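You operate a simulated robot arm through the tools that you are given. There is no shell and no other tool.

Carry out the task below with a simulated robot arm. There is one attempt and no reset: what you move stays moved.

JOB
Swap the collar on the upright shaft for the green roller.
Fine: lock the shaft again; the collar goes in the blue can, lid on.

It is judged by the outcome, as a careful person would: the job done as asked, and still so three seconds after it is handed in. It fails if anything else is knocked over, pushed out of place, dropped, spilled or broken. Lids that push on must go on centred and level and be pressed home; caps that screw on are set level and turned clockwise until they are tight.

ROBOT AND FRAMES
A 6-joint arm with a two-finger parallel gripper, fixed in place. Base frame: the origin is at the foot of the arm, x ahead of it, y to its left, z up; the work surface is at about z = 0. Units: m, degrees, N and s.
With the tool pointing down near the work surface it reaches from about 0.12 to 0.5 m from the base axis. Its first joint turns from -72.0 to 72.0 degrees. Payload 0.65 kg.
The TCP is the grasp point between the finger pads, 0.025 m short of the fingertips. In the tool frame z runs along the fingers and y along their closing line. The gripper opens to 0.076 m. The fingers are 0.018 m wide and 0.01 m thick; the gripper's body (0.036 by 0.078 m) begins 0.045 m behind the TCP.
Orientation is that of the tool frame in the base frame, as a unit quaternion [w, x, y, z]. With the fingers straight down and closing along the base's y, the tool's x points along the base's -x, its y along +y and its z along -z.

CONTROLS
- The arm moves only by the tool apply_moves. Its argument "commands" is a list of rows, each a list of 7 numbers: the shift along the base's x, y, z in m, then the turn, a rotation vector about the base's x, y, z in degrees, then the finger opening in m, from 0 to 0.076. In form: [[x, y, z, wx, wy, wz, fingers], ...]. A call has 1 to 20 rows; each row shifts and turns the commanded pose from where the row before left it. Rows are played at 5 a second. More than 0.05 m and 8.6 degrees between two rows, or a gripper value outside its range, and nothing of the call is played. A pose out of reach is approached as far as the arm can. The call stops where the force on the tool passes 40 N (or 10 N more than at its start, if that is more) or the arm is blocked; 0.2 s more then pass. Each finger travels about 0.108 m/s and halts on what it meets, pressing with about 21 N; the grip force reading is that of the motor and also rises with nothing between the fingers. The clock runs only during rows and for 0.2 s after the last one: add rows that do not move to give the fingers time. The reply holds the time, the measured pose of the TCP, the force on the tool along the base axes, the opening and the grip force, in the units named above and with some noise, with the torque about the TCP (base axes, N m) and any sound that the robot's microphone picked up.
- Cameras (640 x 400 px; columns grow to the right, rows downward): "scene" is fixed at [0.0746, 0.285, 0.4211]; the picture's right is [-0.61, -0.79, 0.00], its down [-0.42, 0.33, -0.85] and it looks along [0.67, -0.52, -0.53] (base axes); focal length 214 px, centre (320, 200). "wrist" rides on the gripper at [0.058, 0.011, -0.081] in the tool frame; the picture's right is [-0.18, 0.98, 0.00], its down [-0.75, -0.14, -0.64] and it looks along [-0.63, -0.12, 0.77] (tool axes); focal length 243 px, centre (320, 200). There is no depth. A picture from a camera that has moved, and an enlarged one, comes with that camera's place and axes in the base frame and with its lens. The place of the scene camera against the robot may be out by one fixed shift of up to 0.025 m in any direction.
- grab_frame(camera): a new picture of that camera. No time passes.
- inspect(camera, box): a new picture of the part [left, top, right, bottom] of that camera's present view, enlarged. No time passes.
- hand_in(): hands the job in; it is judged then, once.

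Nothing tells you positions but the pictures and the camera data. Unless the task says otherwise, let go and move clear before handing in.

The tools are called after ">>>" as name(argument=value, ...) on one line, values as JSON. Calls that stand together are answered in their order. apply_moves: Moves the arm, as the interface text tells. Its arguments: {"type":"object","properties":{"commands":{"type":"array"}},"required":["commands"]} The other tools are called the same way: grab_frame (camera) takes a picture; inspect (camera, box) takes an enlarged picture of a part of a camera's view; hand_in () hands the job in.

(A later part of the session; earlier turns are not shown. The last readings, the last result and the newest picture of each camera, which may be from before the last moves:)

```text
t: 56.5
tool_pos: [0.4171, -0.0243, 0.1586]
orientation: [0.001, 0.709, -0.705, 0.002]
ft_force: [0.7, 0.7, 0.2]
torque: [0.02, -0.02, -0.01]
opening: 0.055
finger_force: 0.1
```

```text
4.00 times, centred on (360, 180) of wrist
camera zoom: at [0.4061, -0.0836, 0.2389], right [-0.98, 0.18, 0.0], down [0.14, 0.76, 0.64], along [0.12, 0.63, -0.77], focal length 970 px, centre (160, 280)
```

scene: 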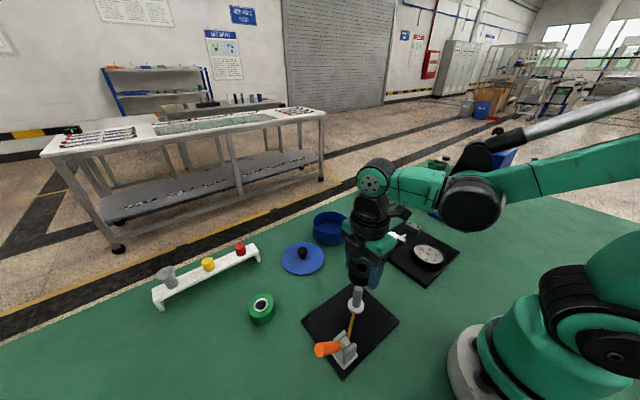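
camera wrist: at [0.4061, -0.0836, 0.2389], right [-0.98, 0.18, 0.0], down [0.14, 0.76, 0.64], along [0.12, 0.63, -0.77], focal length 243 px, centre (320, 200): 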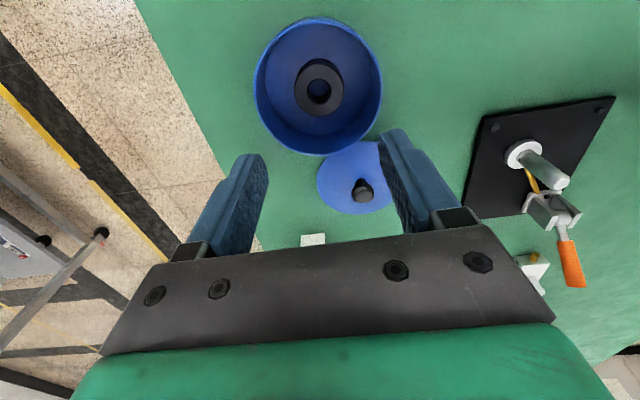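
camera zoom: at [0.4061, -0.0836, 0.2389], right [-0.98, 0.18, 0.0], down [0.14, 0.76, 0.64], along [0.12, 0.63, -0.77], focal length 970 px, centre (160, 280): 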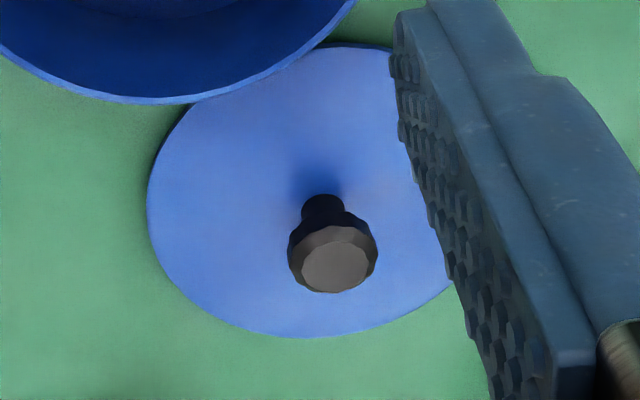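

The can is centred near (0.4187, −0.025), and the lid knob is at about (0.3905, 0.086) with its top at z≈0.036. Moving above the knob.

>>> apply_moves(commands=[[-0.007, 0.028, 0, 0, 0, 0, 0.055], [-0.007, 0.028, 0, 0, 0, 0, 0.055], [-0.007, 0.028, -0.01, 0, 0, 0, 0.055], [-0.006, 0.027, -0.02, 0, 0, 0, 0.055], [0, 0, 0, 0, 0, 0, 0.055]])

>>> grab_frame(camera="wrist")

>>> inspect(camera="wrist", box=[220, 20, 420, 200])

```text
t: 57.7
tool_pos: [0.3889, 0.086, 0.1301]
orientation: [0.0, 0.708, -0.706, 0.002]
ft_force: [-0.7, 0.5, 0.5]
torque: [0.0, 0.02, 0.02]
opening: 0.0552
finger_force: 0.1
```

```text
taken
camera wrist: at [0.3782, 0.0273, 0.209], right [-0.98, 0.18, 0.0], down [0.14, 0.76, 0.64], along [0.12, 0.63, -0.77], focal length 243 px, centre (320, 200)
```

wrist: 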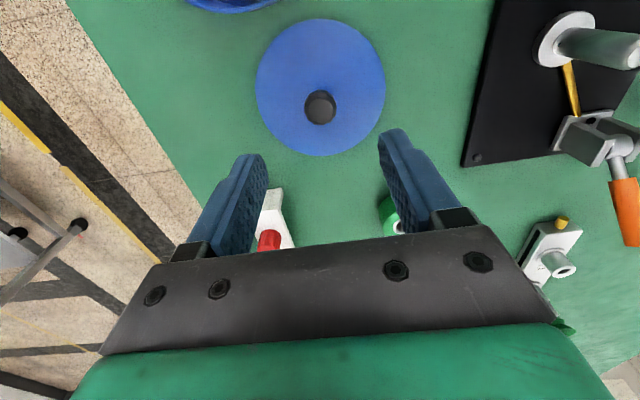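

```text
2.22 times, centred on (320, 110) of wrist
camera zoom: at [0.3782, 0.0273, 0.209], right [-0.98, 0.18, 0.0], down [0.14, 0.76, 0.64], along [0.12, 0.63, -0.77], focal length 539 px, centre (320, 400)
```

zoom: 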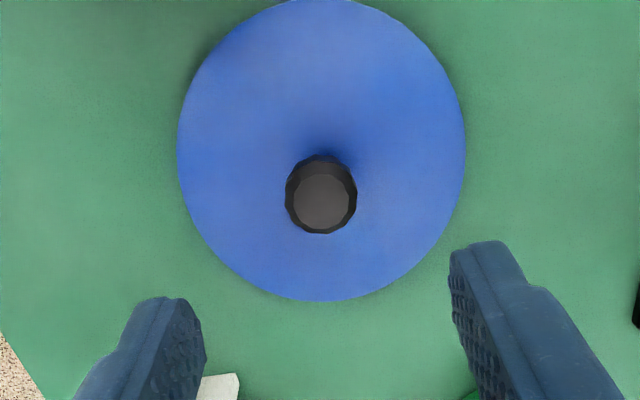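

The lid and knob are centred at (0.390, 0.0888). I'll centre and descend so the pads straddle the knob.

>>> apply_moves(commands=[[0.0008, 0.0017, -0.03, 0, 0, 0, 0.055], [0, 0, -0.03, 0, 0, 0, 0.055], [0, 0, -0.02, 0, 0, 0, 0.055], [0, 0, -0.01, 0, 0, 0, 0.055], [0, 0, 0, 0, 0, 0, 0.055]])

>>> grab_frame(camera="wrist")

>>> inspect(camera="scene", box=[250, 200, 370, 290])

```text
t: 58.9
tool_pos: [0.3927, 0.0883, 0.039]
orientation: [0.0, 0.709, -0.705, 0.001]
ft_force: [0.2, -0.3, 0.2]
torque: [0.03, -0.05, 0.01]
opening: 0.055
finger_force: 0.1
```

```text
taken
camera wrist: at [0.3805, 0.0291, 0.1184], right [-0.98, 0.18, 0.0], down [0.14, 0.76, 0.64], along [0.12, 0.63, -0.77], focal length 243 px, centre (320, 200)
```

wrist: 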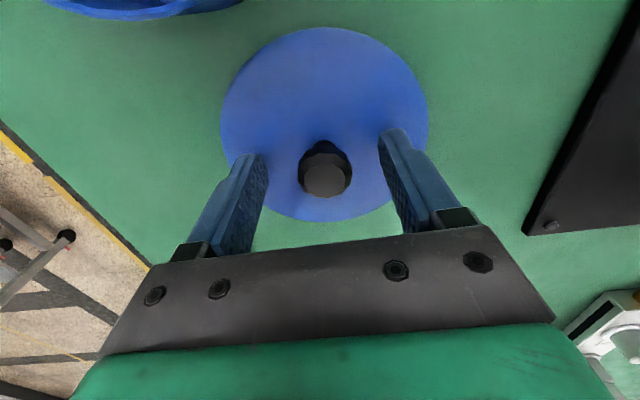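

```text
4.44 times, centred on (310, 245) of scene
camera zoom: at [0.0746, 0.285, 0.4211], right [-0.61, -0.79, 0.0], down [-0.42, 0.33, -0.85], along [0.67, -0.52, -0.53], focal length 953 px, centre (364, 0)
```

zoom: 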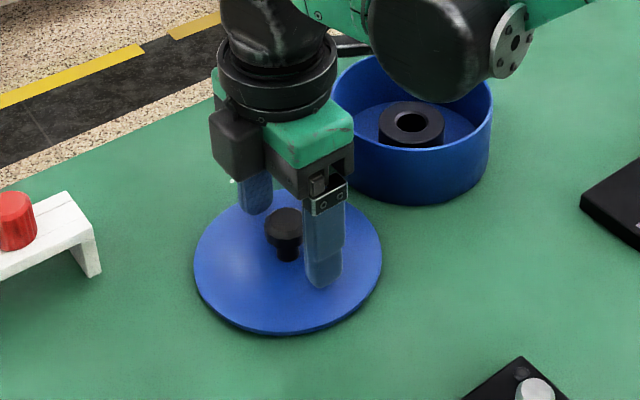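

>>> apply_moves(commands=[[-0.0016, -0.0008, -0.0035, 0, 0, 0, 0.055], [0, 0, 0, 0, 0, 0, 0.035], [0, 0, 0, 0, 0, 0, 0.015], [0, 0, 0, 0, 0, 0, 0.01], [0, 0, 0, 0, 0, 0, 0.01]])

>>> grab_frame(camera="wrist")

```text
t: 60.1
tool_pos: [0.3902, 0.0863, 0.0357]
orientation: [0.001, 0.709, -0.706, 0.002]
ft_force: [0.1, -0.3, 0.3]
torque: [0.0, 0.03, 0.01]
opening: 0.0227
finger_force: 21.3
```

```text
taken
camera wrist: at [0.3791, 0.0278, 0.1151], right [-0.98, 0.18, 0.0], down [0.14, 0.76, 0.64], along [0.12, 0.63, -0.77], focal length 243 px, centre (320, 200)
```

wrist: 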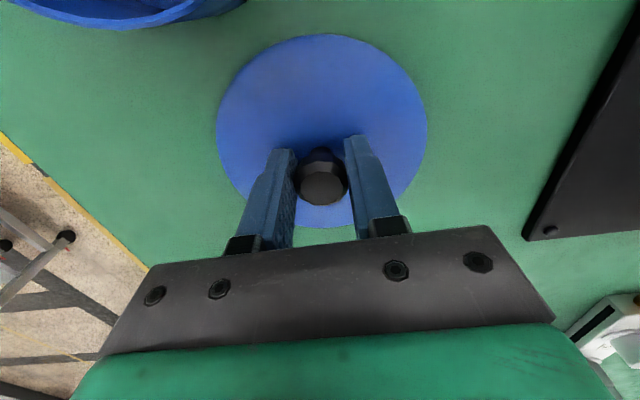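

The knob is gripped at 22.7 mm and centred. Lifting the lid slowly to check it comes up level.

>>> apply_moves(commands=[[0, 0, 0.003, 0, 0, 0, 0.005], [0, 0, 0.005, 0, 0, 0, 0.005], [0, 0, 0.01, 0, 0, 0, 0.005], [0, 0, 0.02, 0, 0, 0, 0.005], [0, 0, 0.025, 0, 0, 0, 0.005], [0, 0, 0.025, 0, 0, 0, 0.005], [0, 0, 0, 0, 0, 0, 0.005]])

>>> grab_frame(camera="wrist")

>>> inspect(camera="scene", box=[250, 160, 370, 270])

```text
t: 61.7
tool_pos: [0.3904, 0.0877, 0.123]
orientation: [0.0, 0.709, -0.706, 0.002]
ft_force: [0.0, -1.0, -0.5]
torque: [0.0, 0.01, 0.0]
opening: 0.0227
finger_force: 21.1
```

```text
taken
camera wrist: at [0.38, 0.0281, 0.204], right [-0.98, 0.18, 0.0], down [0.14, 0.76, 0.64], along [0.12, 0.63, -0.77], focal length 243 px, centre (320, 200)
```

wrist: 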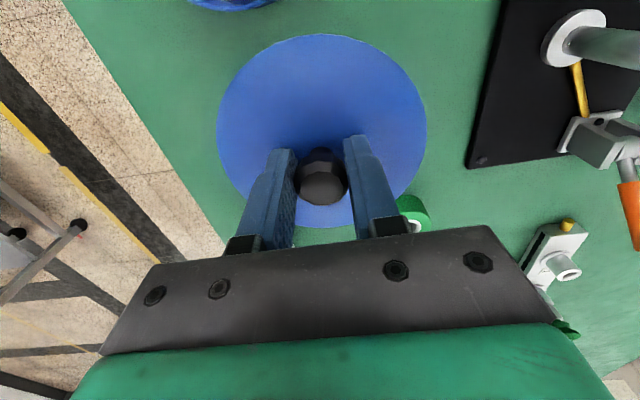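

```text
3.64 times, centred on (310, 215) of scene
camera zoom: at [0.0746, 0.285, 0.4211], right [-0.61, -0.79, 0.0], down [-0.42, 0.33, -0.85], along [0.67, -0.52, -0.53], focal length 780 px, centre (356, 146)
```

zoom: 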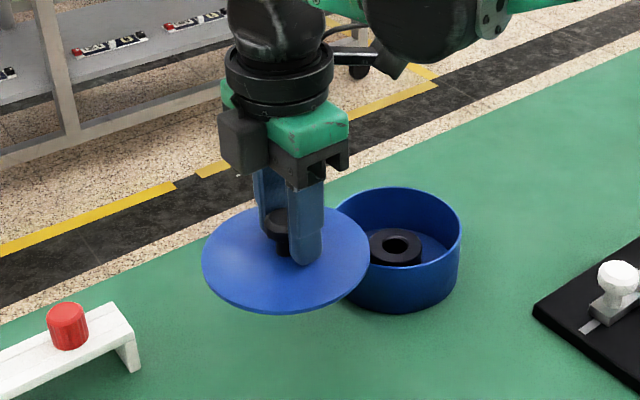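

The lid hangs level. I'll carry it over the can.

>>> apply_moves(commands=[[0.00715, -0.0283, 0, 0, 0, 0, 0.005], [0.00715, -0.0283, 0, 0, 0, 0, 0.005], [0.00715, -0.0283, 0, 0, 0, 0, 0.005], [0.00715, -0.0282, 0, 0, 0, 0, 0.005], [0, 0, 0, 0, 0, 0, 0.005], [0, 0, -0.02, 0, 0, 0, 0.005], [0, 0, 0, 0, 0, 0, 0.005]])

>>> grab_frame(camera="wrist")

>>> inspect(camera="scene", box=[270, 160, 390, 270])

```text
t: 63.3
tool_pos: [0.4183, -0.0249, 0.1028]
orientation: [0.001, 0.709, -0.705, 0.001]
ft_force: [0.1, -0.8, 0.3]
torque: [0.0, -0.01, 0.02]
opening: 0.0226
finger_force: 21.5
```

```text
taken
camera wrist: at [0.4076, -0.0843, 0.183], right [-0.98, 0.18, 0.0], down [0.14, 0.76, 0.64], along [0.12, 0.63, -0.77], focal length 243 px, centre (320, 200)
```

wrist: 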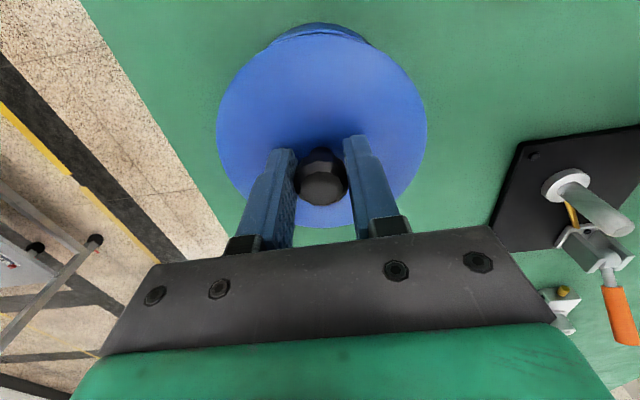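

```text
3.64 times, centred on (330, 215) of scene
camera zoom: at [0.0746, 0.285, 0.4211], right [-0.61, -0.79, 0.0], down [-0.42, 0.33, -0.85], along [0.67, -0.52, -0.53], focal length 780 px, centre (284, 146)
```

zoom: 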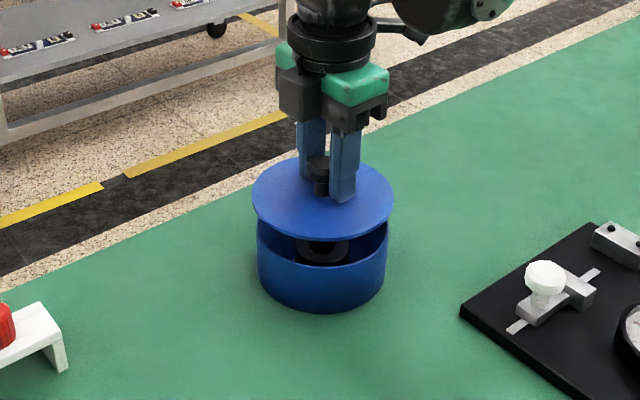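

Alignment looks good to about 1 mm. I'll lower to just above the rim and check both directions.

>>> apply_moves(commands=[[0, 0, -0.01, 0, 0, 0, 0.005], [0, 0, -0.007, 0, 0, 0, 0.005], [0, 0, 0, 0, 0, 0, 0.005]])

>>> inspect(camera="wrist", box=[200, 0, 440, 240])

>>> inspect(camera="scene", box=[295, 190, 365, 260])

```text
t: 64.1
tool_pos: [0.4198, -0.0257, 0.086]
orientation: [0.0, 0.709, -0.705, 0.002]
ft_force: [-0.2, 0.1, -0.5]
torque: [0.02, 0.04, -0.03]
opening: 0.0227
finger_force: 21.2
```

```text
1.67 times, centred on (320, 120) of wrist
camera zoom: at [0.4075, -0.0849, 0.1662], right [-0.98, 0.18, 0.0], down [0.14, 0.76, 0.64], along [0.12, 0.63, -0.77], focal length 404 px, centre (320, 333)
```

zoom: 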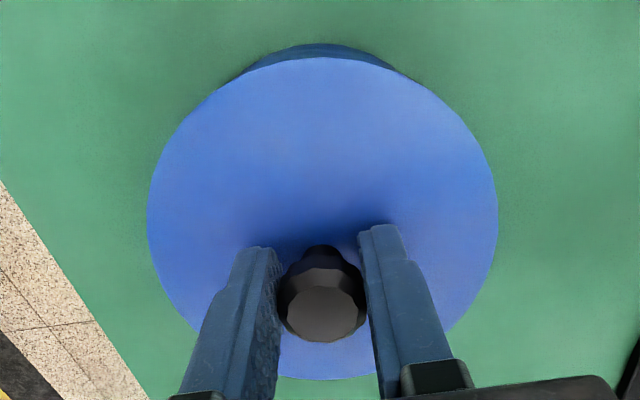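

```text
5.71 times, centred on (330, 225) of scene
camera zoom: at [0.0746, 0.285, 0.4211], right [-0.61, -0.79, 0.0], down [-0.42, 0.33, -0.85], along [0.67, -0.52, -0.53], focal length 1226 px, centre (263, 57)
```

zoom: 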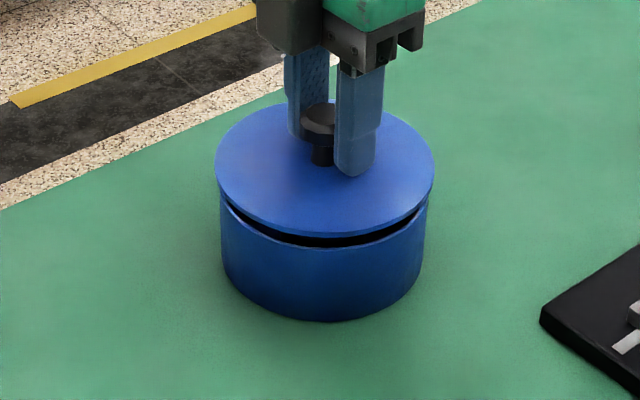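

The overhang is even on all sides and the lid centre matches the can centre within about 1 mm. Lowering in small steps and watching force.

>>> apply_moves(commands=[[0, 0, -0.003, 0, 0, 0, 0.005], [0, 0, 0, 0, 0, 0, 0.005]])

>>> apply_moves(commands=[[0, 0, -0.002, 0, 0, 0, 0.005], [0, 0, 0, 0, 0, 0, 0.005]])

>>> apply_moves(commands=[[0, 0, -0.0015, 0, 0, 0, 0.005], [0, 0, 0, 0, 0, 0, 0.005]])

>>> inspect(camera="scene", box=[295, 190, 365, 260])

```text
t: 64.7
tool_pos: [0.4197, -0.0267, 0.0831]
orientation: [0.001, 0.709, -0.706, 0.001]
ft_force: [0.7, 0.0, -0.1]
torque: [-0.01, 0.01, -0.01]
opening: 0.0229
finger_force: 21.1
```

```text
t: 65.3
tool_pos: [0.4188, -0.0263, 0.0809]
orientation: [0.001, 0.709, -0.705, 0.002]
ft_force: [0.4, 0.4, 0.0]
torque: [-0.02, -0.02, 0.02]
opening: 0.0228
finger_force: 20.6
```

```text
t: 65.9
tool_pos: [0.4191, -0.0271, 0.0802]
orientation: [0.0, 0.709, -0.705, 0.002]
ft_force: [-0.3, -0.3, -1.8]
torque: [-0.04, 0.01, 0.02]
opening: 0.0229
finger_force: 21.3
```

```text
5.71 times, centred on (330, 225) of scene
camera zoom: at [0.0746, 0.285, 0.4211], right [-0.61, -0.79, 0.0], down [-0.42, 0.33, -0.85], along [0.67, -0.52, -0.53], focal length 1226 px, centre (263, 57)
```

zoom: 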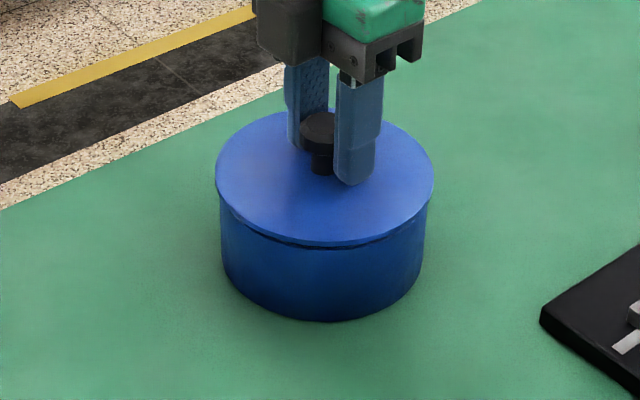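

>>> apply_moves(commands=[[0, 0, -0.0015, 0, 0, 0, 0.005], [0, 0, 0, 0, 0, 0, 0.005]])

>>> apply_moves(commands=[[0, 0, -0.0015, 0, 0, 0, 0.005], [0, 0, 0, 0, 0, 0, 0.005]])

>>> inspect(camera="scene", box=[295, 190, 365, 260])

```text
t: 66.5
tool_pos: [0.4188, -0.0262, 0.0788]
orientation: [0.001, 0.709, -0.705, 0.002]
ft_force: [-0.4, 0.7, -0.7]
torque: [-0.04, 0.01, 0.02]
opening: 0.0227
finger_force: 20.9
```

```text
t: 67.1
tool_pos: [0.42, -0.0258, 0.0758]
orientation: [0.001, 0.709, -0.705, 0.001]
ft_force: [-0.1, 0.1, -0.2]
torque: [-0.02, -0.02, 0.01]
opening: 0.0228
finger_force: 21.1
```

```text
5.71 times, centred on (330, 225) of scene
camera zoom: at [0.0746, 0.285, 0.4211], right [-0.61, -0.79, 0.0], down [-0.42, 0.33, -0.85], along [0.67, -0.52, -0.53], focal length 1226 px, centre (263, 57)
```

zoom: 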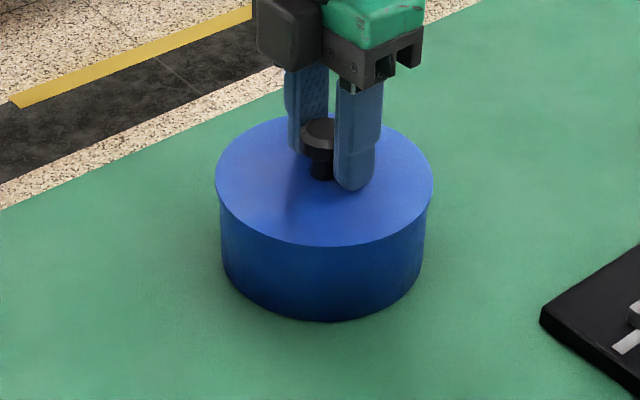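

>>> apply_moves(commands=[[0, 0, -0.0015, 0, 0, 0, 0.005], [0, 0, 0, 0, 0, 0, 0.005]])

>>> apply_moves(commands=[[0, 0, -0.001, 0, 0, 0, 0.005], [0, 0, 0, 0, 0, 0, 0.005]])

>>> apply_moves(commands=[[0, 0, -0.001, 0, 0, 0, 0.005], [0, 0, 0, 0, 0, 0, 0.005]])

>>> inspect(camera="scene", box=[295, 190, 365, 260])

```text
t: 67.7
tool_pos: [0.4197, -0.0266, 0.0756]
orientation: [0.001, 0.709, -0.705, 0.002]
ft_force: [-0.5, 3.4, 25.3]
torque: [0.16, 0.08, 0.0]
opening: 0.0228
finger_force: 21.0
heard: snap
```

```text
t: 68.3
tool_pos: [0.4194, -0.0277, 0.0752]
orientation: [0.003, 0.708, -0.706, 0.002]
ft_force: [-5.2, -1.5, 26.1]
torque: [0.09, 0.18, 0.0]
opening: 0.0227
finger_force: 21.4
```

```text
t: 68.9
tool_pos: [0.42, -0.0265, 0.0749]
orientation: [0.002, 0.708, -0.706, 0.003]
ft_force: [-9.0, -3.7, 35.9]
torque: [0.03, 0.26, 0.02]
opening: 0.0228
finger_force: 21.0
```

```text
5.71 times, centred on (330, 225) of scene
camera zoom: at [0.0745, 0.285, 0.4211], right [-0.61, -0.79, 0.0], down [-0.42, 0.33, -0.85], along [0.67, -0.52, -0.53], focal length 1226 px, centre (263, 57)
```

zoom: 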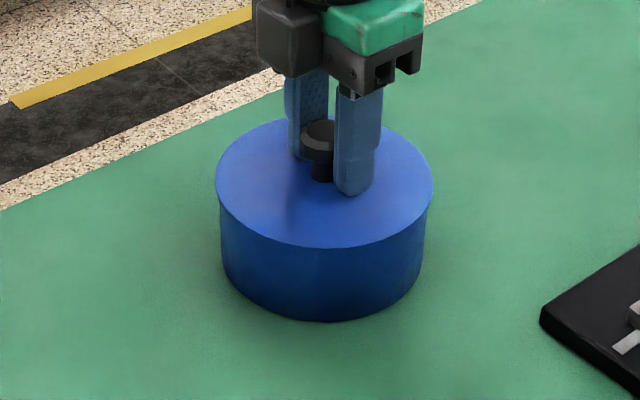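

I heard a snap: the lid is on, and it holds 36 N of press. I'll relieve the load, release the knob and lift away.

>>> apply_moves(commands=[[0, 0, 0.0015, 0, 0, 0, 0.005], [0, 0, 0, 0, 0, 0, 0.005], [0, 0, 0, 0, 0, 0, 0.045], [0, 0, 0, 0, 0, 0, 0.045], [0, 0, 0.01, 0, 0, 0, 0.045], [0, 0, 0.03, 0, 0, 0, 0.045], [0, 0, 0.03, 0, 0, 0, 0.045], [0, 0, 0, 0, 0, 0, 0.045]])

>>> grab_frame(camera="wrist")

>>> inspect(camera="scene", box=[285, 190, 375, 270])

```text
t: 70.7
tool_pos: [0.4195, -0.0275, 0.147]
orientation: [0.001, 0.708, -0.706, 0.002]
ft_force: [-0.1, -0.7, 0.5]
torque: [0.03, 0.01, 0.0]
opening: 0.0449
finger_force: 0.0
```

```text
taken
camera wrist: at [0.4078, -0.0858, 0.2269], right [-0.98, 0.18, 0.0], down [0.14, 0.76, 0.64], along [0.12, 0.63, -0.77], focal length 243 px, centre (320, 200)
```

wrist: 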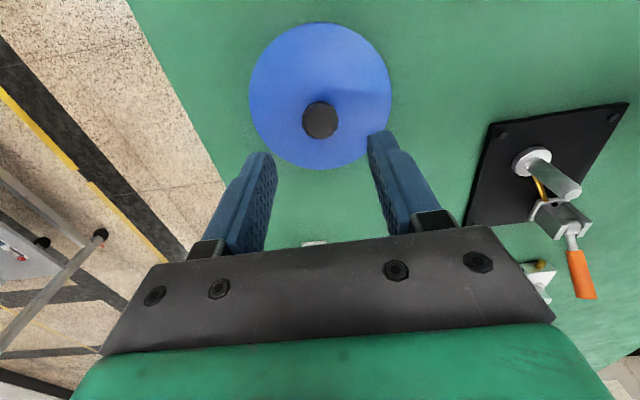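

```text
5.00 times, centred on (330, 230) of scene
camera zoom: at [0.0746, 0.285, 0.4211], right [-0.61, -0.79, 0.0], down [-0.42, 0.33, -0.85], along [0.67, -0.52, -0.53], focal length 1072 px, centre (270, 50)
```

zoom: 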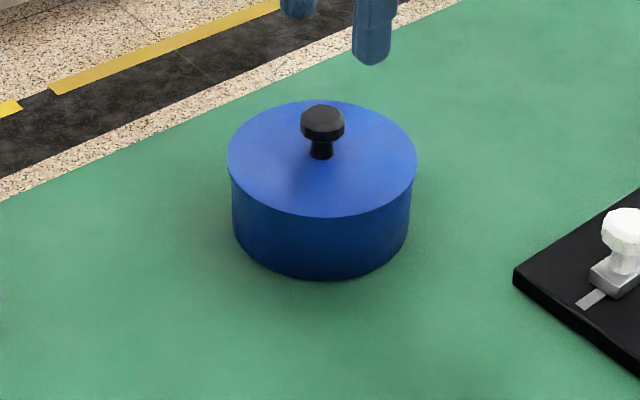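

The lid is on, level and centred. Next the green roller near (0.321, 0.226): moving over there for a close look.

>>> apply_moves(commands=[[-0.014, 0.036, 0, 0, 0, 0, 0.07], [-0.014, 0.036, 0, 0, 0, 0, 0.07], [-0.014, 0.036, 0, 0, 0, 0, 0.07], [-0.014, 0.036, 0, 0, 0, 0, 0.07], [-0.014, 0.036, 0, 0, 0, 0, 0.07], [-0.014, 0.036, 0, 0, 0, 0, 0.07], [-0.014, 0.036, -0.02, 0, 0, 0, 0.07], [0, 0, 0, 0, 0, 0, 0.07]])

>>> grab_frame(camera="wrist")

>>> inspect(camera="wrist", box=[220, 40, 420, 220])

```text
t: 72.5
tool_pos: [0.3213, 0.2256, 0.1242]
orientation: [0.001, 0.709, -0.705, 0.002]
ft_force: [0.8, -0.4, -0.5]
torque: [0.02, 0.01, 0.0]
opening: 0.0701
finger_force: 0.1
```

```text
taken
camera wrist: at [0.3103, 0.1665, 0.2035], right [-0.98, 0.18, 0.0], down [0.14, 0.76, 0.64], along [0.12, 0.63, -0.77], focal length 243 px, centre (320, 200)
```

wrist: 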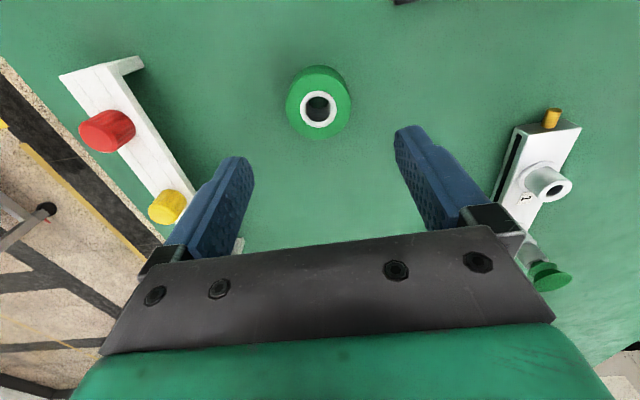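

```text
2.22 times, centred on (320, 130) of wrist
camera zoom: at [0.3103, 0.1665, 0.2035], right [-0.98, 0.18, 0.0], down [0.14, 0.76, 0.64], along [0.12, 0.63, -0.77], focal length 539 px, centre (320, 356)
```

zoom: 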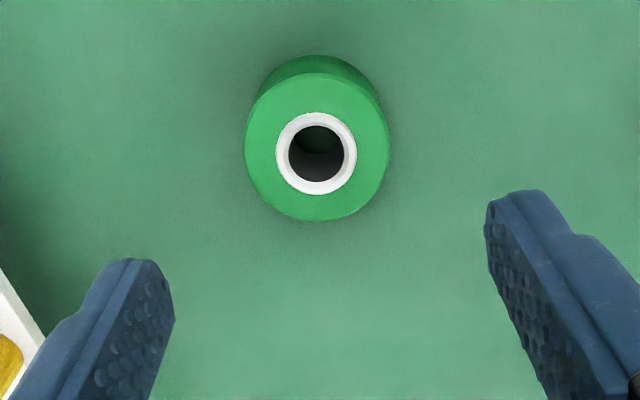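

The roller is centred near (0.3233, 0.2263), about 47 mm across, top at z≈0.028, with a bore noticeably wider than the shaft. I'll centre, descend and grip.

>>> apply_moves(commands=[[0.002, 0, -0.03, 0, 0, 0, 0.07], [0, 0, -0.03, 0, 0, 0, 0.07], [0, 0, -0.02, 0, 0, 0, 0.07], [0, 0, -0.01, 0, 0, 0, 0.07], [0, 0, 0, 0, 0, 0, 0.07]])

>>> grab_frame(camera="wrist")

>>> inspect(camera="scene", box=[210, 240, 330, 350])

```text
t: 73.7
tool_pos: [0.3243, 0.2256, 0.0336]
orientation: [0.0, 0.709, -0.705, 0.002]
ft_force: [0.2, -0.2, -1.1]
torque: [-0.01, -0.01, 0.01]
opening: 0.0701
finger_force: 0.0
```

```text
taken
camera wrist: at [0.3126, 0.1671, 0.114], right [-0.98, 0.18, 0.0], down [0.14, 0.76, 0.64], along [0.12, 0.63, -0.77], focal length 243 px, centre (320, 200)
```

wrist: 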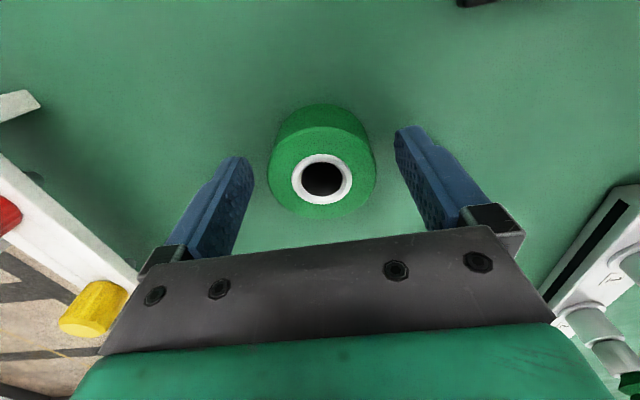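

```text
3.64 times, centred on (270, 295) of scene
camera zoom: at [0.0746, 0.285, 0.4211], right [-0.61, -0.79, 0.0], down [-0.42, 0.33, -0.85], along [0.67, -0.52, -0.53], focal length 780 px, centre (502, -146)
```

zoom: 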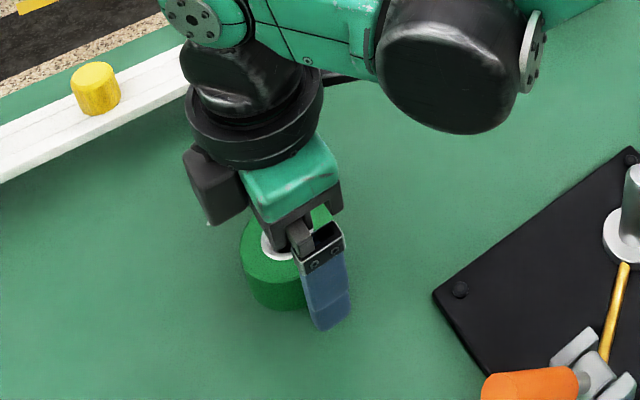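

>>> apply_moves(commands=[[-0.0004, 0, -0.001, 0, 0, 0, 0.06], [0, 0, 0, 0, 0, 0, 0.05], [0, 0, 0, 0, 0, 0, 0.04], [0, 0, 0, 0, 0, 0, 0.03], [0, 0, 0, 0, 0, 0, 0.03]])

>>> apply_moves(commands=[[0, 0, 0.002, 0, 0, 0, 0.03], [0, 0, 0.004, 0, 0, 0, 0.03], [0, 0, 0.01, 0, 0, 0, 0.03], [0, 0, 0.02, 0, 0, 0, 0.03], [0, 0, 0.03, 0, 0, 0, 0.03], [0, 0, 0.03, 0, 0, 0, 0.03], [0, 0, 0, 0, 0, 0, 0.03]])

>>> grab_frame(camera="wrist")

>>> grab_frame(camera="scene")

```text
t: 74.9
tool_pos: [0.3236, 0.225, 0.0336]
orientation: [0.0, 0.709, -0.705, 0.002]
ft_force: [1.5, 0.4, 2.4]
torque: [-0.02, 0.02, 0.01]
opening: 0.047
finger_force: 20.8
```

```text
t: 76.5
tool_pos: [0.3222, 0.2242, 0.1317]
orientation: [0.001, 0.709, -0.705, 0.002]
ft_force: [0.4, 0.0, -0.6]
torque: [0.0, 0.01, -0.02]
opening: 0.0468
finger_force: 20.8
```

```text
taken
camera wrist: at [0.3117, 0.1656, 0.2106], right [-0.98, 0.18, 0.0], down [0.14, 0.76, 0.64], along [0.12, 0.63, -0.77], focal length 243 px, centre (320, 200)
```

wrist: 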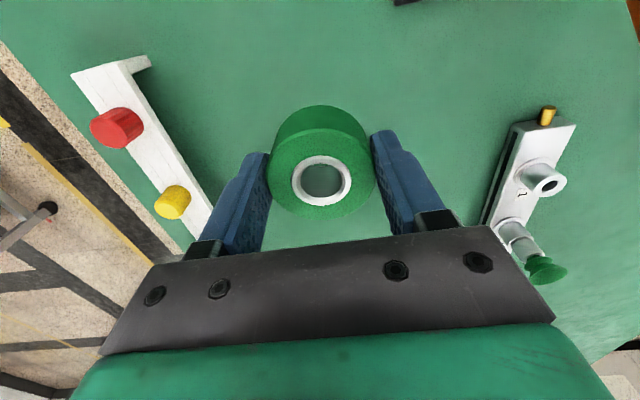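

```text
taken
```

scene: 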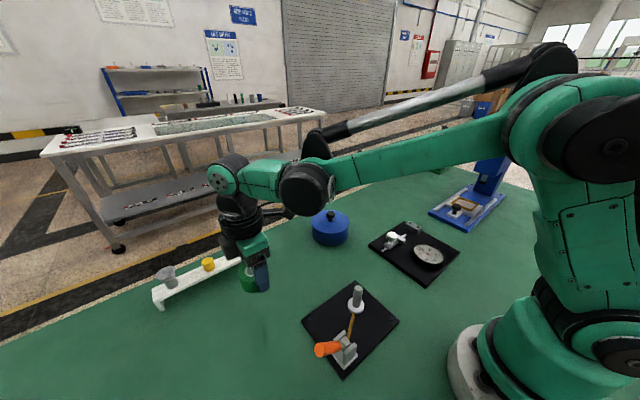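

The roller is held level and centred in the grip. I'll carry it over the shaft at (0.220, 0.079) and check the alignment before lowering.

>>> apply_moves(commands=[[-0.0205, -0.0291, 0.01, 0, 0, 0, 0.03], [-0.0205, -0.0291, 0, 0, 0, 0, 0.03], [-0.0205, -0.0291, 0, 0, 0, 0, 0.03], [-0.0205, -0.0291, 0, 0, 0, 0, 0.03], [-0.0205, -0.0293, -0.01, 0, 0, 0, 0.03], [0, 0, 0, 0, 0, 0, 0.03], [0, 0, 0, 0, 0, 0, 0.03]])

>>> inspect(camera="wrist", box=[220, 60, 420, 240])

>>> inspect(camera="scene", box=[310, 240, 410, 340])

```text
t: 78.1
tool_pos: [0.2196, 0.078, 0.1302]
orientation: [0.0, 0.709, -0.705, 0.002]
ft_force: [-0.5, -1.1, -0.6]
torque: [-0.01, -0.03, 0.0]
opening: 0.0471
finger_force: 20.9
```

```text
2.22 times, centred on (320, 150) of wrist
camera zoom: at [0.2089, 0.0198, 0.2102], right [-0.98, 0.18, 0.0], down [0.14, 0.76, 0.64], along [0.12, 0.63, -0.77], focal length 539 px, centre (320, 311)
```

zoom: 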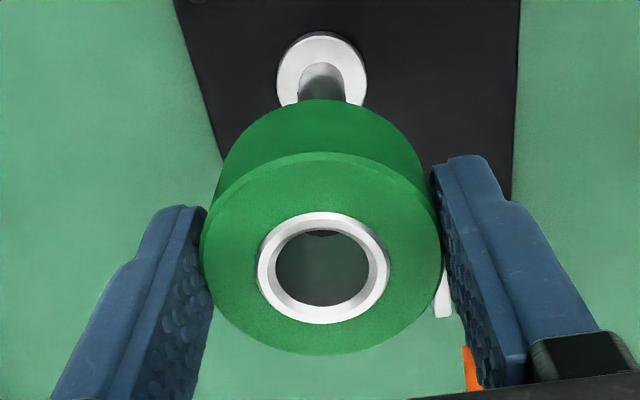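

```text
4.00 times, centred on (360, 290) of scene
camera zoom: at [0.0746, 0.285, 0.4211], right [-0.61, -0.79, 0.0], down [-0.42, 0.33, -0.85], along [0.67, -0.52, -0.53], focal length 858 px, centre (160, -160)
```

zoom: 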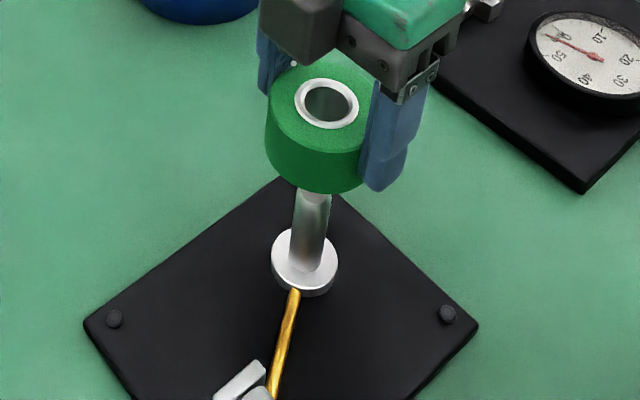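

The roller bore lines up with the shaft to about 1 mm in both views. I'll trim y slightly and lower to just above the shaft tip.

>>> apply_moves(commands=[[0.0001, -0.0007, -0.01, 0, 0, 0, 0.03], [0, 0, -0.01, 0, 0, 0, 0.03], [0, 0, -0.006, 0, 0, 0, 0.03], [0, 0, 0, 0, 0, 0, 0.03]])

>>> inspect(camera="wrist", box=[220, 60, 420, 240])

>>> inspect(camera="scene", box=[325, 260, 395, 320])

```text
t: 79.1
tool_pos: [0.2199, 0.0781, 0.1039]
orientation: [0.0, 0.709, -0.705, 0.002]
ft_force: [-0.1, 0.0, -0.5]
torque: [0.02, -0.02, 0.0]
opening: 0.047
finger_force: 21.1
```

```text
2.22 times, centred on (320, 150) of wrist
camera zoom: at [0.2091, 0.0196, 0.1835], right [-0.98, 0.18, 0.0], down [0.14, 0.76, 0.64], along [0.12, 0.63, -0.77], focal length 539 px, centre (320, 311)
```

zoom: 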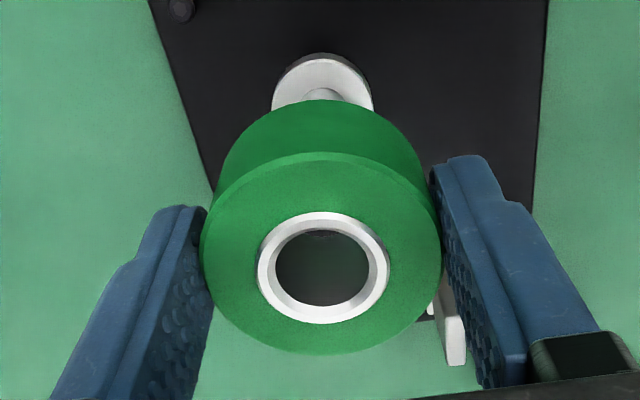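

```text
6.67 times, centred on (360, 290) of scene
camera zoom: at [0.0746, 0.285, 0.4211], right [-0.61, -0.79, 0.0], down [-0.42, 0.33, -0.85], along [0.67, -0.52, -0.53], focal length 1430 px, centre (53, -400)
```

zoom: 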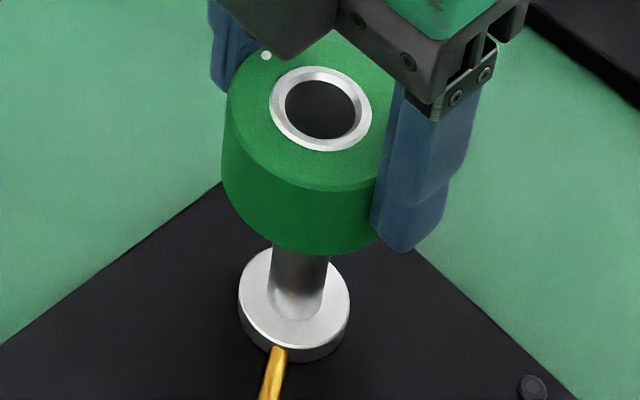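

Aligned to well under a millimetre. Lowering onto the shaft in small steps with force checks.

>>> apply_moves(commands=[[-0.0003, -0.0004, -0.003, 0, 0, 0, 0.03], [0, 0, -0.003, 0, 0, 0, 0.03], [0, 0, 0, 0, 0, 0, 0.03]])

>>> apply_moves(commands=[[0, 0, -0.003, 0, 0, 0, 0.03], [0, 0, -0.003, 0, 0, 0, 0.03], [0, 0, 0, 0, 0, 0, 0.03]])

>>> apply_moves(commands=[[0, 0, -0.003, 0, 0, 0, 0.03], [0, 0, -0.003, 0, 0, 0, 0.03], [0, 0, 0, 0, 0, 0, 0.03]])

>>> inspect(camera="wrist", box=[220, 60, 420, 240])

>>> inspect(camera="scene", box=[325, 260, 395, 320])

```text
t: 79.9
tool_pos: [0.2197, 0.0777, 0.0992]
orientation: [0.001, 0.709, -0.705, 0.002]
ft_force: [0.1, -0.1, -0.6]
torque: [0.01, -0.01, -0.03]
opening: 0.047
finger_force: 21.0
```

```text
t: 80.7
tool_pos: [0.2187, 0.0771, 0.0915]
orientation: [0.001, 0.709, -0.705, 0.002]
ft_force: [0.5, -0.9, -1.3]
torque: [0.03, 0.01, -0.01]
opening: 0.0471
finger_force: 20.6
```

```text
t: 81.5
tool_pos: [0.2203, 0.0778, 0.0872]
orientation: [0.0, 0.709, -0.705, 0.002]
ft_force: [-0.7, -0.5, -1.0]
torque: [0.0, 0.01, -0.01]
opening: 0.0471
finger_force: 20.8
```

```text
2.22 times, centred on (320, 150) of wrist
camera zoom: at [0.2091, 0.0191, 0.1665], right [-0.98, 0.18, 0.0], down [0.14, 0.76, 0.64], along [0.12, 0.63, -0.77], focal length 539 px, centre (320, 311)
```

zoom: 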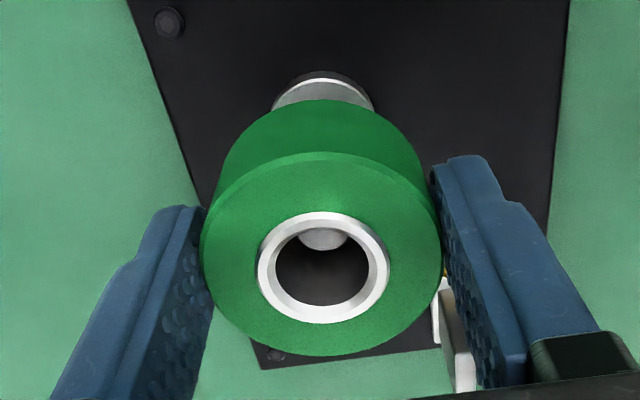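

```text
6.67 times, centred on (360, 290) of scene
camera zoom: at [0.0746, 0.285, 0.4211], right [-0.61, -0.79, 0.0], down [-0.42, 0.33, -0.85], along [0.67, -0.52, -0.53], focal length 1430 px, centre (53, -400)
```

zoom: 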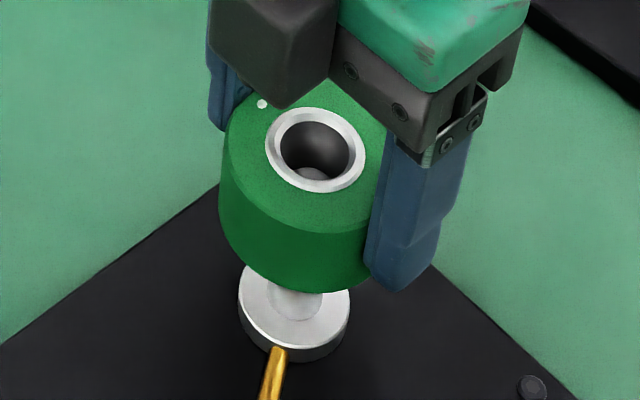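

The shaft tip is inside the bore with no contact force. Continuing down.

>>> apply_moves(commands=[[0, 0, -0.004, 0, 0, 0, 0.03], [0, 0, -0.004, 0, 0, 0, 0.03], [0, 0, -0.004, 0, 0, 0, 0.03], [0, 0, 0, 0, 0, 0, 0.03]])

>>> apply_moves(commands=[[0, 0, -0.004, 0, 0, 0, 0.03], [0, 0, -0.004, 0, 0, 0, 0.03], [0, 0, -0.004, 0, 0, 0, 0.03], [0, 0, 0, 0, 0, 0, 0.03]])

>>> inspect(camera="wrist", box=[220, 60, 420, 240])

>>> inspect(camera="scene", box=[325, 260, 395, 320])

```text
t: 82.5
tool_pos: [0.2205, 0.078, 0.0755]
orientation: [0.001, 0.708, -0.706, 0.003]
ft_force: [0.2, -0.3, -0.5]
torque: [0.01, 0.01, 0.0]
opening: 0.047
finger_force: 20.7
```

```text
t: 83.5
tool_pos: [0.2213, 0.0784, 0.0627]
orientation: [0.001, 0.709, -0.705, 0.002]
ft_force: [-0.6, 0.3, -1.1]
torque: [0.03, -0.01, 0.02]
opening: 0.047
finger_force: 21.4
```

```text
2.22 times, centred on (320, 150) of wrist
camera zoom: at [0.2091, 0.0193, 0.1426], right [-0.98, 0.18, 0.0], down [0.14, 0.76, 0.64], along [0.12, 0.63, -0.77], focal length 539 px, centre (320, 311)
```

zoom: 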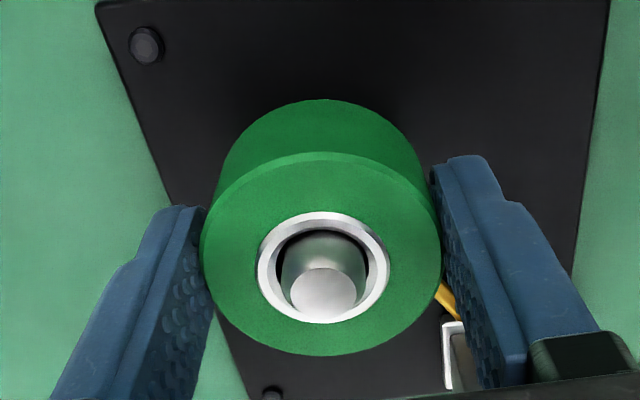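

```text
6.67 times, centred on (360, 290) of scene
camera zoom: at [0.0746, 0.285, 0.4211], right [-0.61, -0.79, 0.0], down [-0.42, 0.33, -0.85], along [0.67, -0.52, -0.53], focal length 1430 px, centre (53, -400)
```

zoom: 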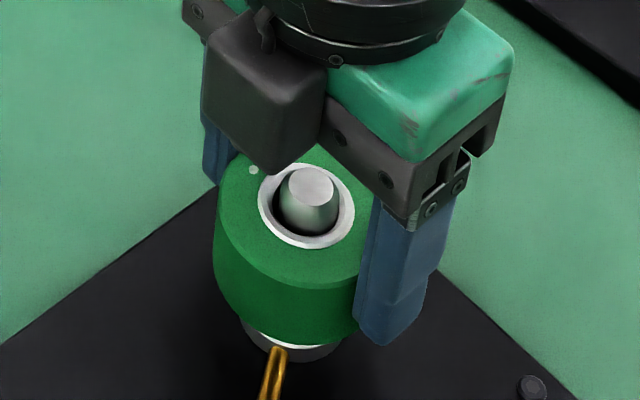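

>>> apply_moves(commands=[[0, 0, -0.004, 0, 0, 0, 0.03], [0, 0, -0.004, 0, 0, 0, 0.03], [0, 0, -0.002, 0, 0, 0, 0.03], [0, 0, 0, 0, 0, 0, 0.03]])

>>> apply_moves(commands=[[0, 0, -0.0015, 0, 0, 0, 0.03], [0, 0, 0, 0, 0, 0, 0.03]])

>>> apply_moves(commands=[[0, 0, -0.0015, 0, 0, 0, 0.03], [0, 0, 0, 0, 0, 0, 0.03]])

>>> inspect(camera="scene", box=[325, 260, 395, 320])

```text
t: 84.5
tool_pos: [0.2197, 0.0773, 0.0516]
orientation: [0.002, 0.709, -0.705, 0.002]
ft_force: [-2.5, -0.5, -1.6]
torque: [-0.04, 0.23, 0.03]
opening: 0.0469
finger_force: 21.1
```

```text
t: 85.1
tool_pos: [0.2204, 0.0782, 0.0503]
orientation: [0.001, 0.709, -0.705, 0.002]
ft_force: [-0.8, -1.5, 1.5]
torque: [-0.03, 0.15, 0.01]
opening: 0.0471
finger_force: 20.6
```

```text
t: 85.7
tool_pos: [0.2201, 0.0772, 0.05]
orientation: [0.001, 0.708, -0.706, 0.003]
ft_force: [-1.3, -4.1, 29.1]
torque: [-0.02, 0.26, 0.03]
opening: 0.0472
finger_force: 21.4
```

```text
6.67 times, centred on (360, 290) of scene
camera zoom: at [0.0745, 0.285, 0.4211], right [-0.61, -0.79, 0.0], down [-0.42, 0.33, -0.85], along [0.67, -0.52, -0.53], focal length 1430 px, centre (53, -400)
```

zoom: 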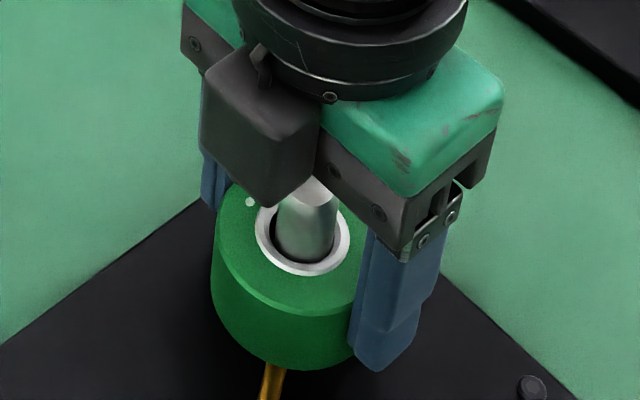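

Firm contact: the roller is down on the base flange. I'll relieve the load, open, and check that it sits fully down and level.

>>> apply_moves(commands=[[0, 0, 0.001, 0, 0, 0, 0.03], [0, 0, 0, 0, 0, 0, 0.03], [0, 0, 0, 0, 0, 0, 0.06], [0, 0, 0, 0, 0, 0, 0.068], [0, 0, 0, 0, 0, 0, 0.068]])

>>> apply_moves(commands=[[0, 0, 0.01, 0, 0, 0, 0.068], [0, 0, 0.03, 0, 0, 0, 0.068], [0, 0, 0.03, 0, 0, 0, 0.068], [0, 0, 0, 0, 0, 0, 0.068]])

>>> grab_frame(camera="wrist")

>>> inspect(camera="scene", box=[320, 270, 400, 330])

```text
t: 86.9
tool_pos: [0.2202, 0.0789, 0.0495]
orientation: [0.0, 0.709, -0.705, 0.002]
ft_force: [0.2, 0.1, -0.1]
torque: [0.02, 0.01, -0.03]
opening: 0.0681
finger_force: 0.0
```

```text
t: 87.9
tool_pos: [0.2228, 0.0788, 0.1207]
orientation: [0.0, 0.709, -0.705, 0.001]
ft_force: [0.2, 0.2, 0.3]
torque: [0.03, 0.0, 0.0]
opening: 0.0679
finger_force: 0.1
```

```text
taken
camera wrist: at [0.2105, 0.0194, 0.1998], right [-0.98, 0.18, 0.0], down [0.14, 0.76, 0.64], along [0.12, 0.63, -0.77], focal length 243 px, centre (320, 200)
```

wrist: 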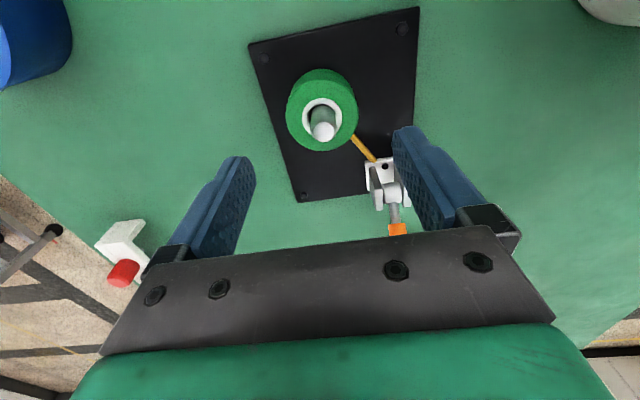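

```text
6.67 times, centred on (360, 300) of scene
camera zoom: at [0.0746, 0.285, 0.4211], right [-0.61, -0.79, 0.0], down [-0.42, 0.33, -0.85], along [0.67, -0.52, -0.53], focal length 1430 px, centre (53, -467)
```

zoom: 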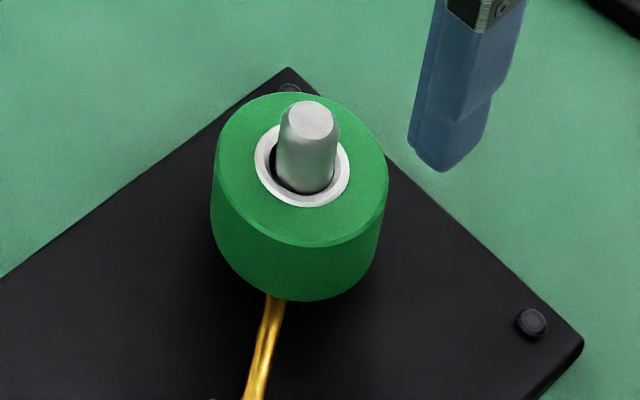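

>>> inspect(camera="wrist", box=[260, 50, 400, 170])

>>> inspect(camera="scene", box=[340, 280, 385, 320])

```text
3.33 times, centred on (330, 110) of wrist
camera zoom: at [0.2105, 0.0194, 0.1998], right [-0.98, 0.18, 0.0], down [0.14, 0.76, 0.64], along [0.12, 0.63, -0.77], focal length 809 px, centre (287, 500)
```

zoom: 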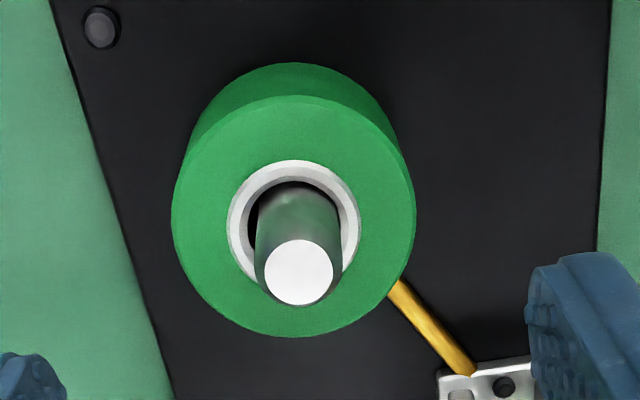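

```text
10.00 times, centred on (362, 300) of scene
camera zoom: at [0.0746, 0.285, 0.4211], right [-0.61, -0.79, 0.0], down [-0.42, 0.33, -0.85], along [0.67, -0.52, -0.53], focal length 2145 px, centre (-105, -800)
```

zoom: 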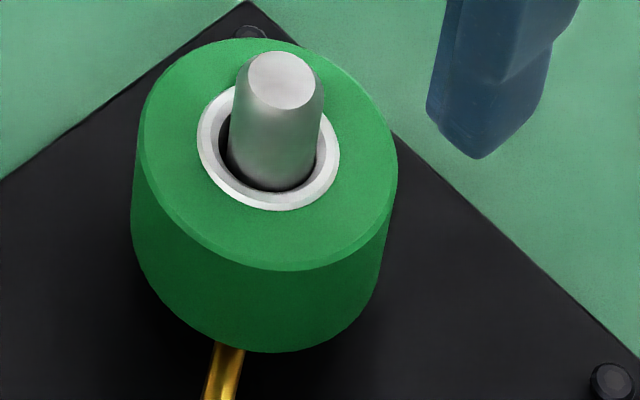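

The roller sits flat on its seat. Next is re-locking: I'll move above the raised lever with fingers closed and press it back down along its arc.

>>> apply_moves(commands=[[0, 0, 0.02, 0, 0, 0, 0.04], [-0.0115, 0.0287, 0.005, 0, 0, 0, 0.0], [-0.0115, 0.0287, 0, 0, 0, 0, 0.0], [-0.0115, 0.0287, 0, 0, 0, 0, 0.0], [-0.0115, 0.0287, 0, 0, 0, 0, 0.0], [0, 0, 0, 0, 0, 0, 0.0]])

>>> grab_frame(camera="wrist")

>>> inspect(camera="scene", box=[280, 250, 420, 390])

```text
t: 89.3
tool_pos: [0.1744, 0.1939, 0.1443]
orientation: [0.001, 0.709, -0.706, 0.002]
ft_force: [0.3, -0.6, 0.2]
torque: [-0.02, -0.01, -0.01]
opening: 0.0
finger_force: 21.0
```

```text
taken
camera wrist: at [0.164, 0.1346, 0.2255], right [-0.98, 0.18, 0.0], down [0.14, 0.76, 0.64], along [0.12, 0.63, -0.77], focal length 243 px, centre (320, 200)
```

wrist: 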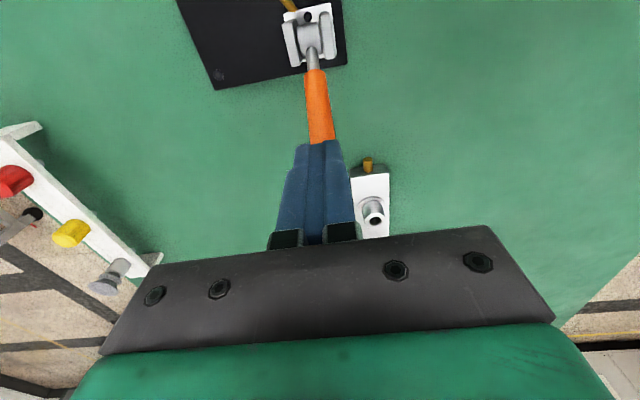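

```text
2.86 times, centred on (350, 320) of scene
camera zoom: at [0.0746, 0.285, 0.4211], right [-0.61, -0.79, 0.0], down [-0.42, 0.33, -0.85], along [0.67, -0.52, -0.53], focal length 613 px, centre (234, -143)
```

zoom: 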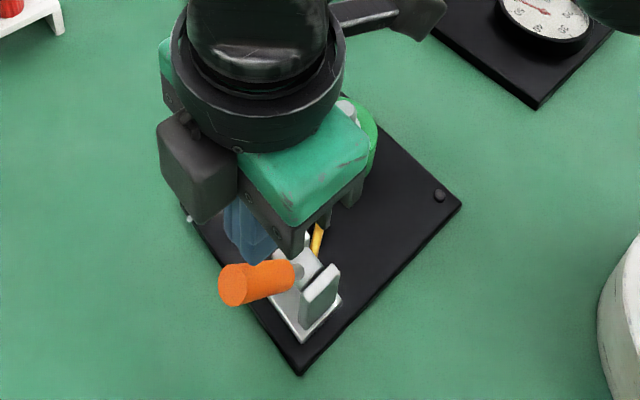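

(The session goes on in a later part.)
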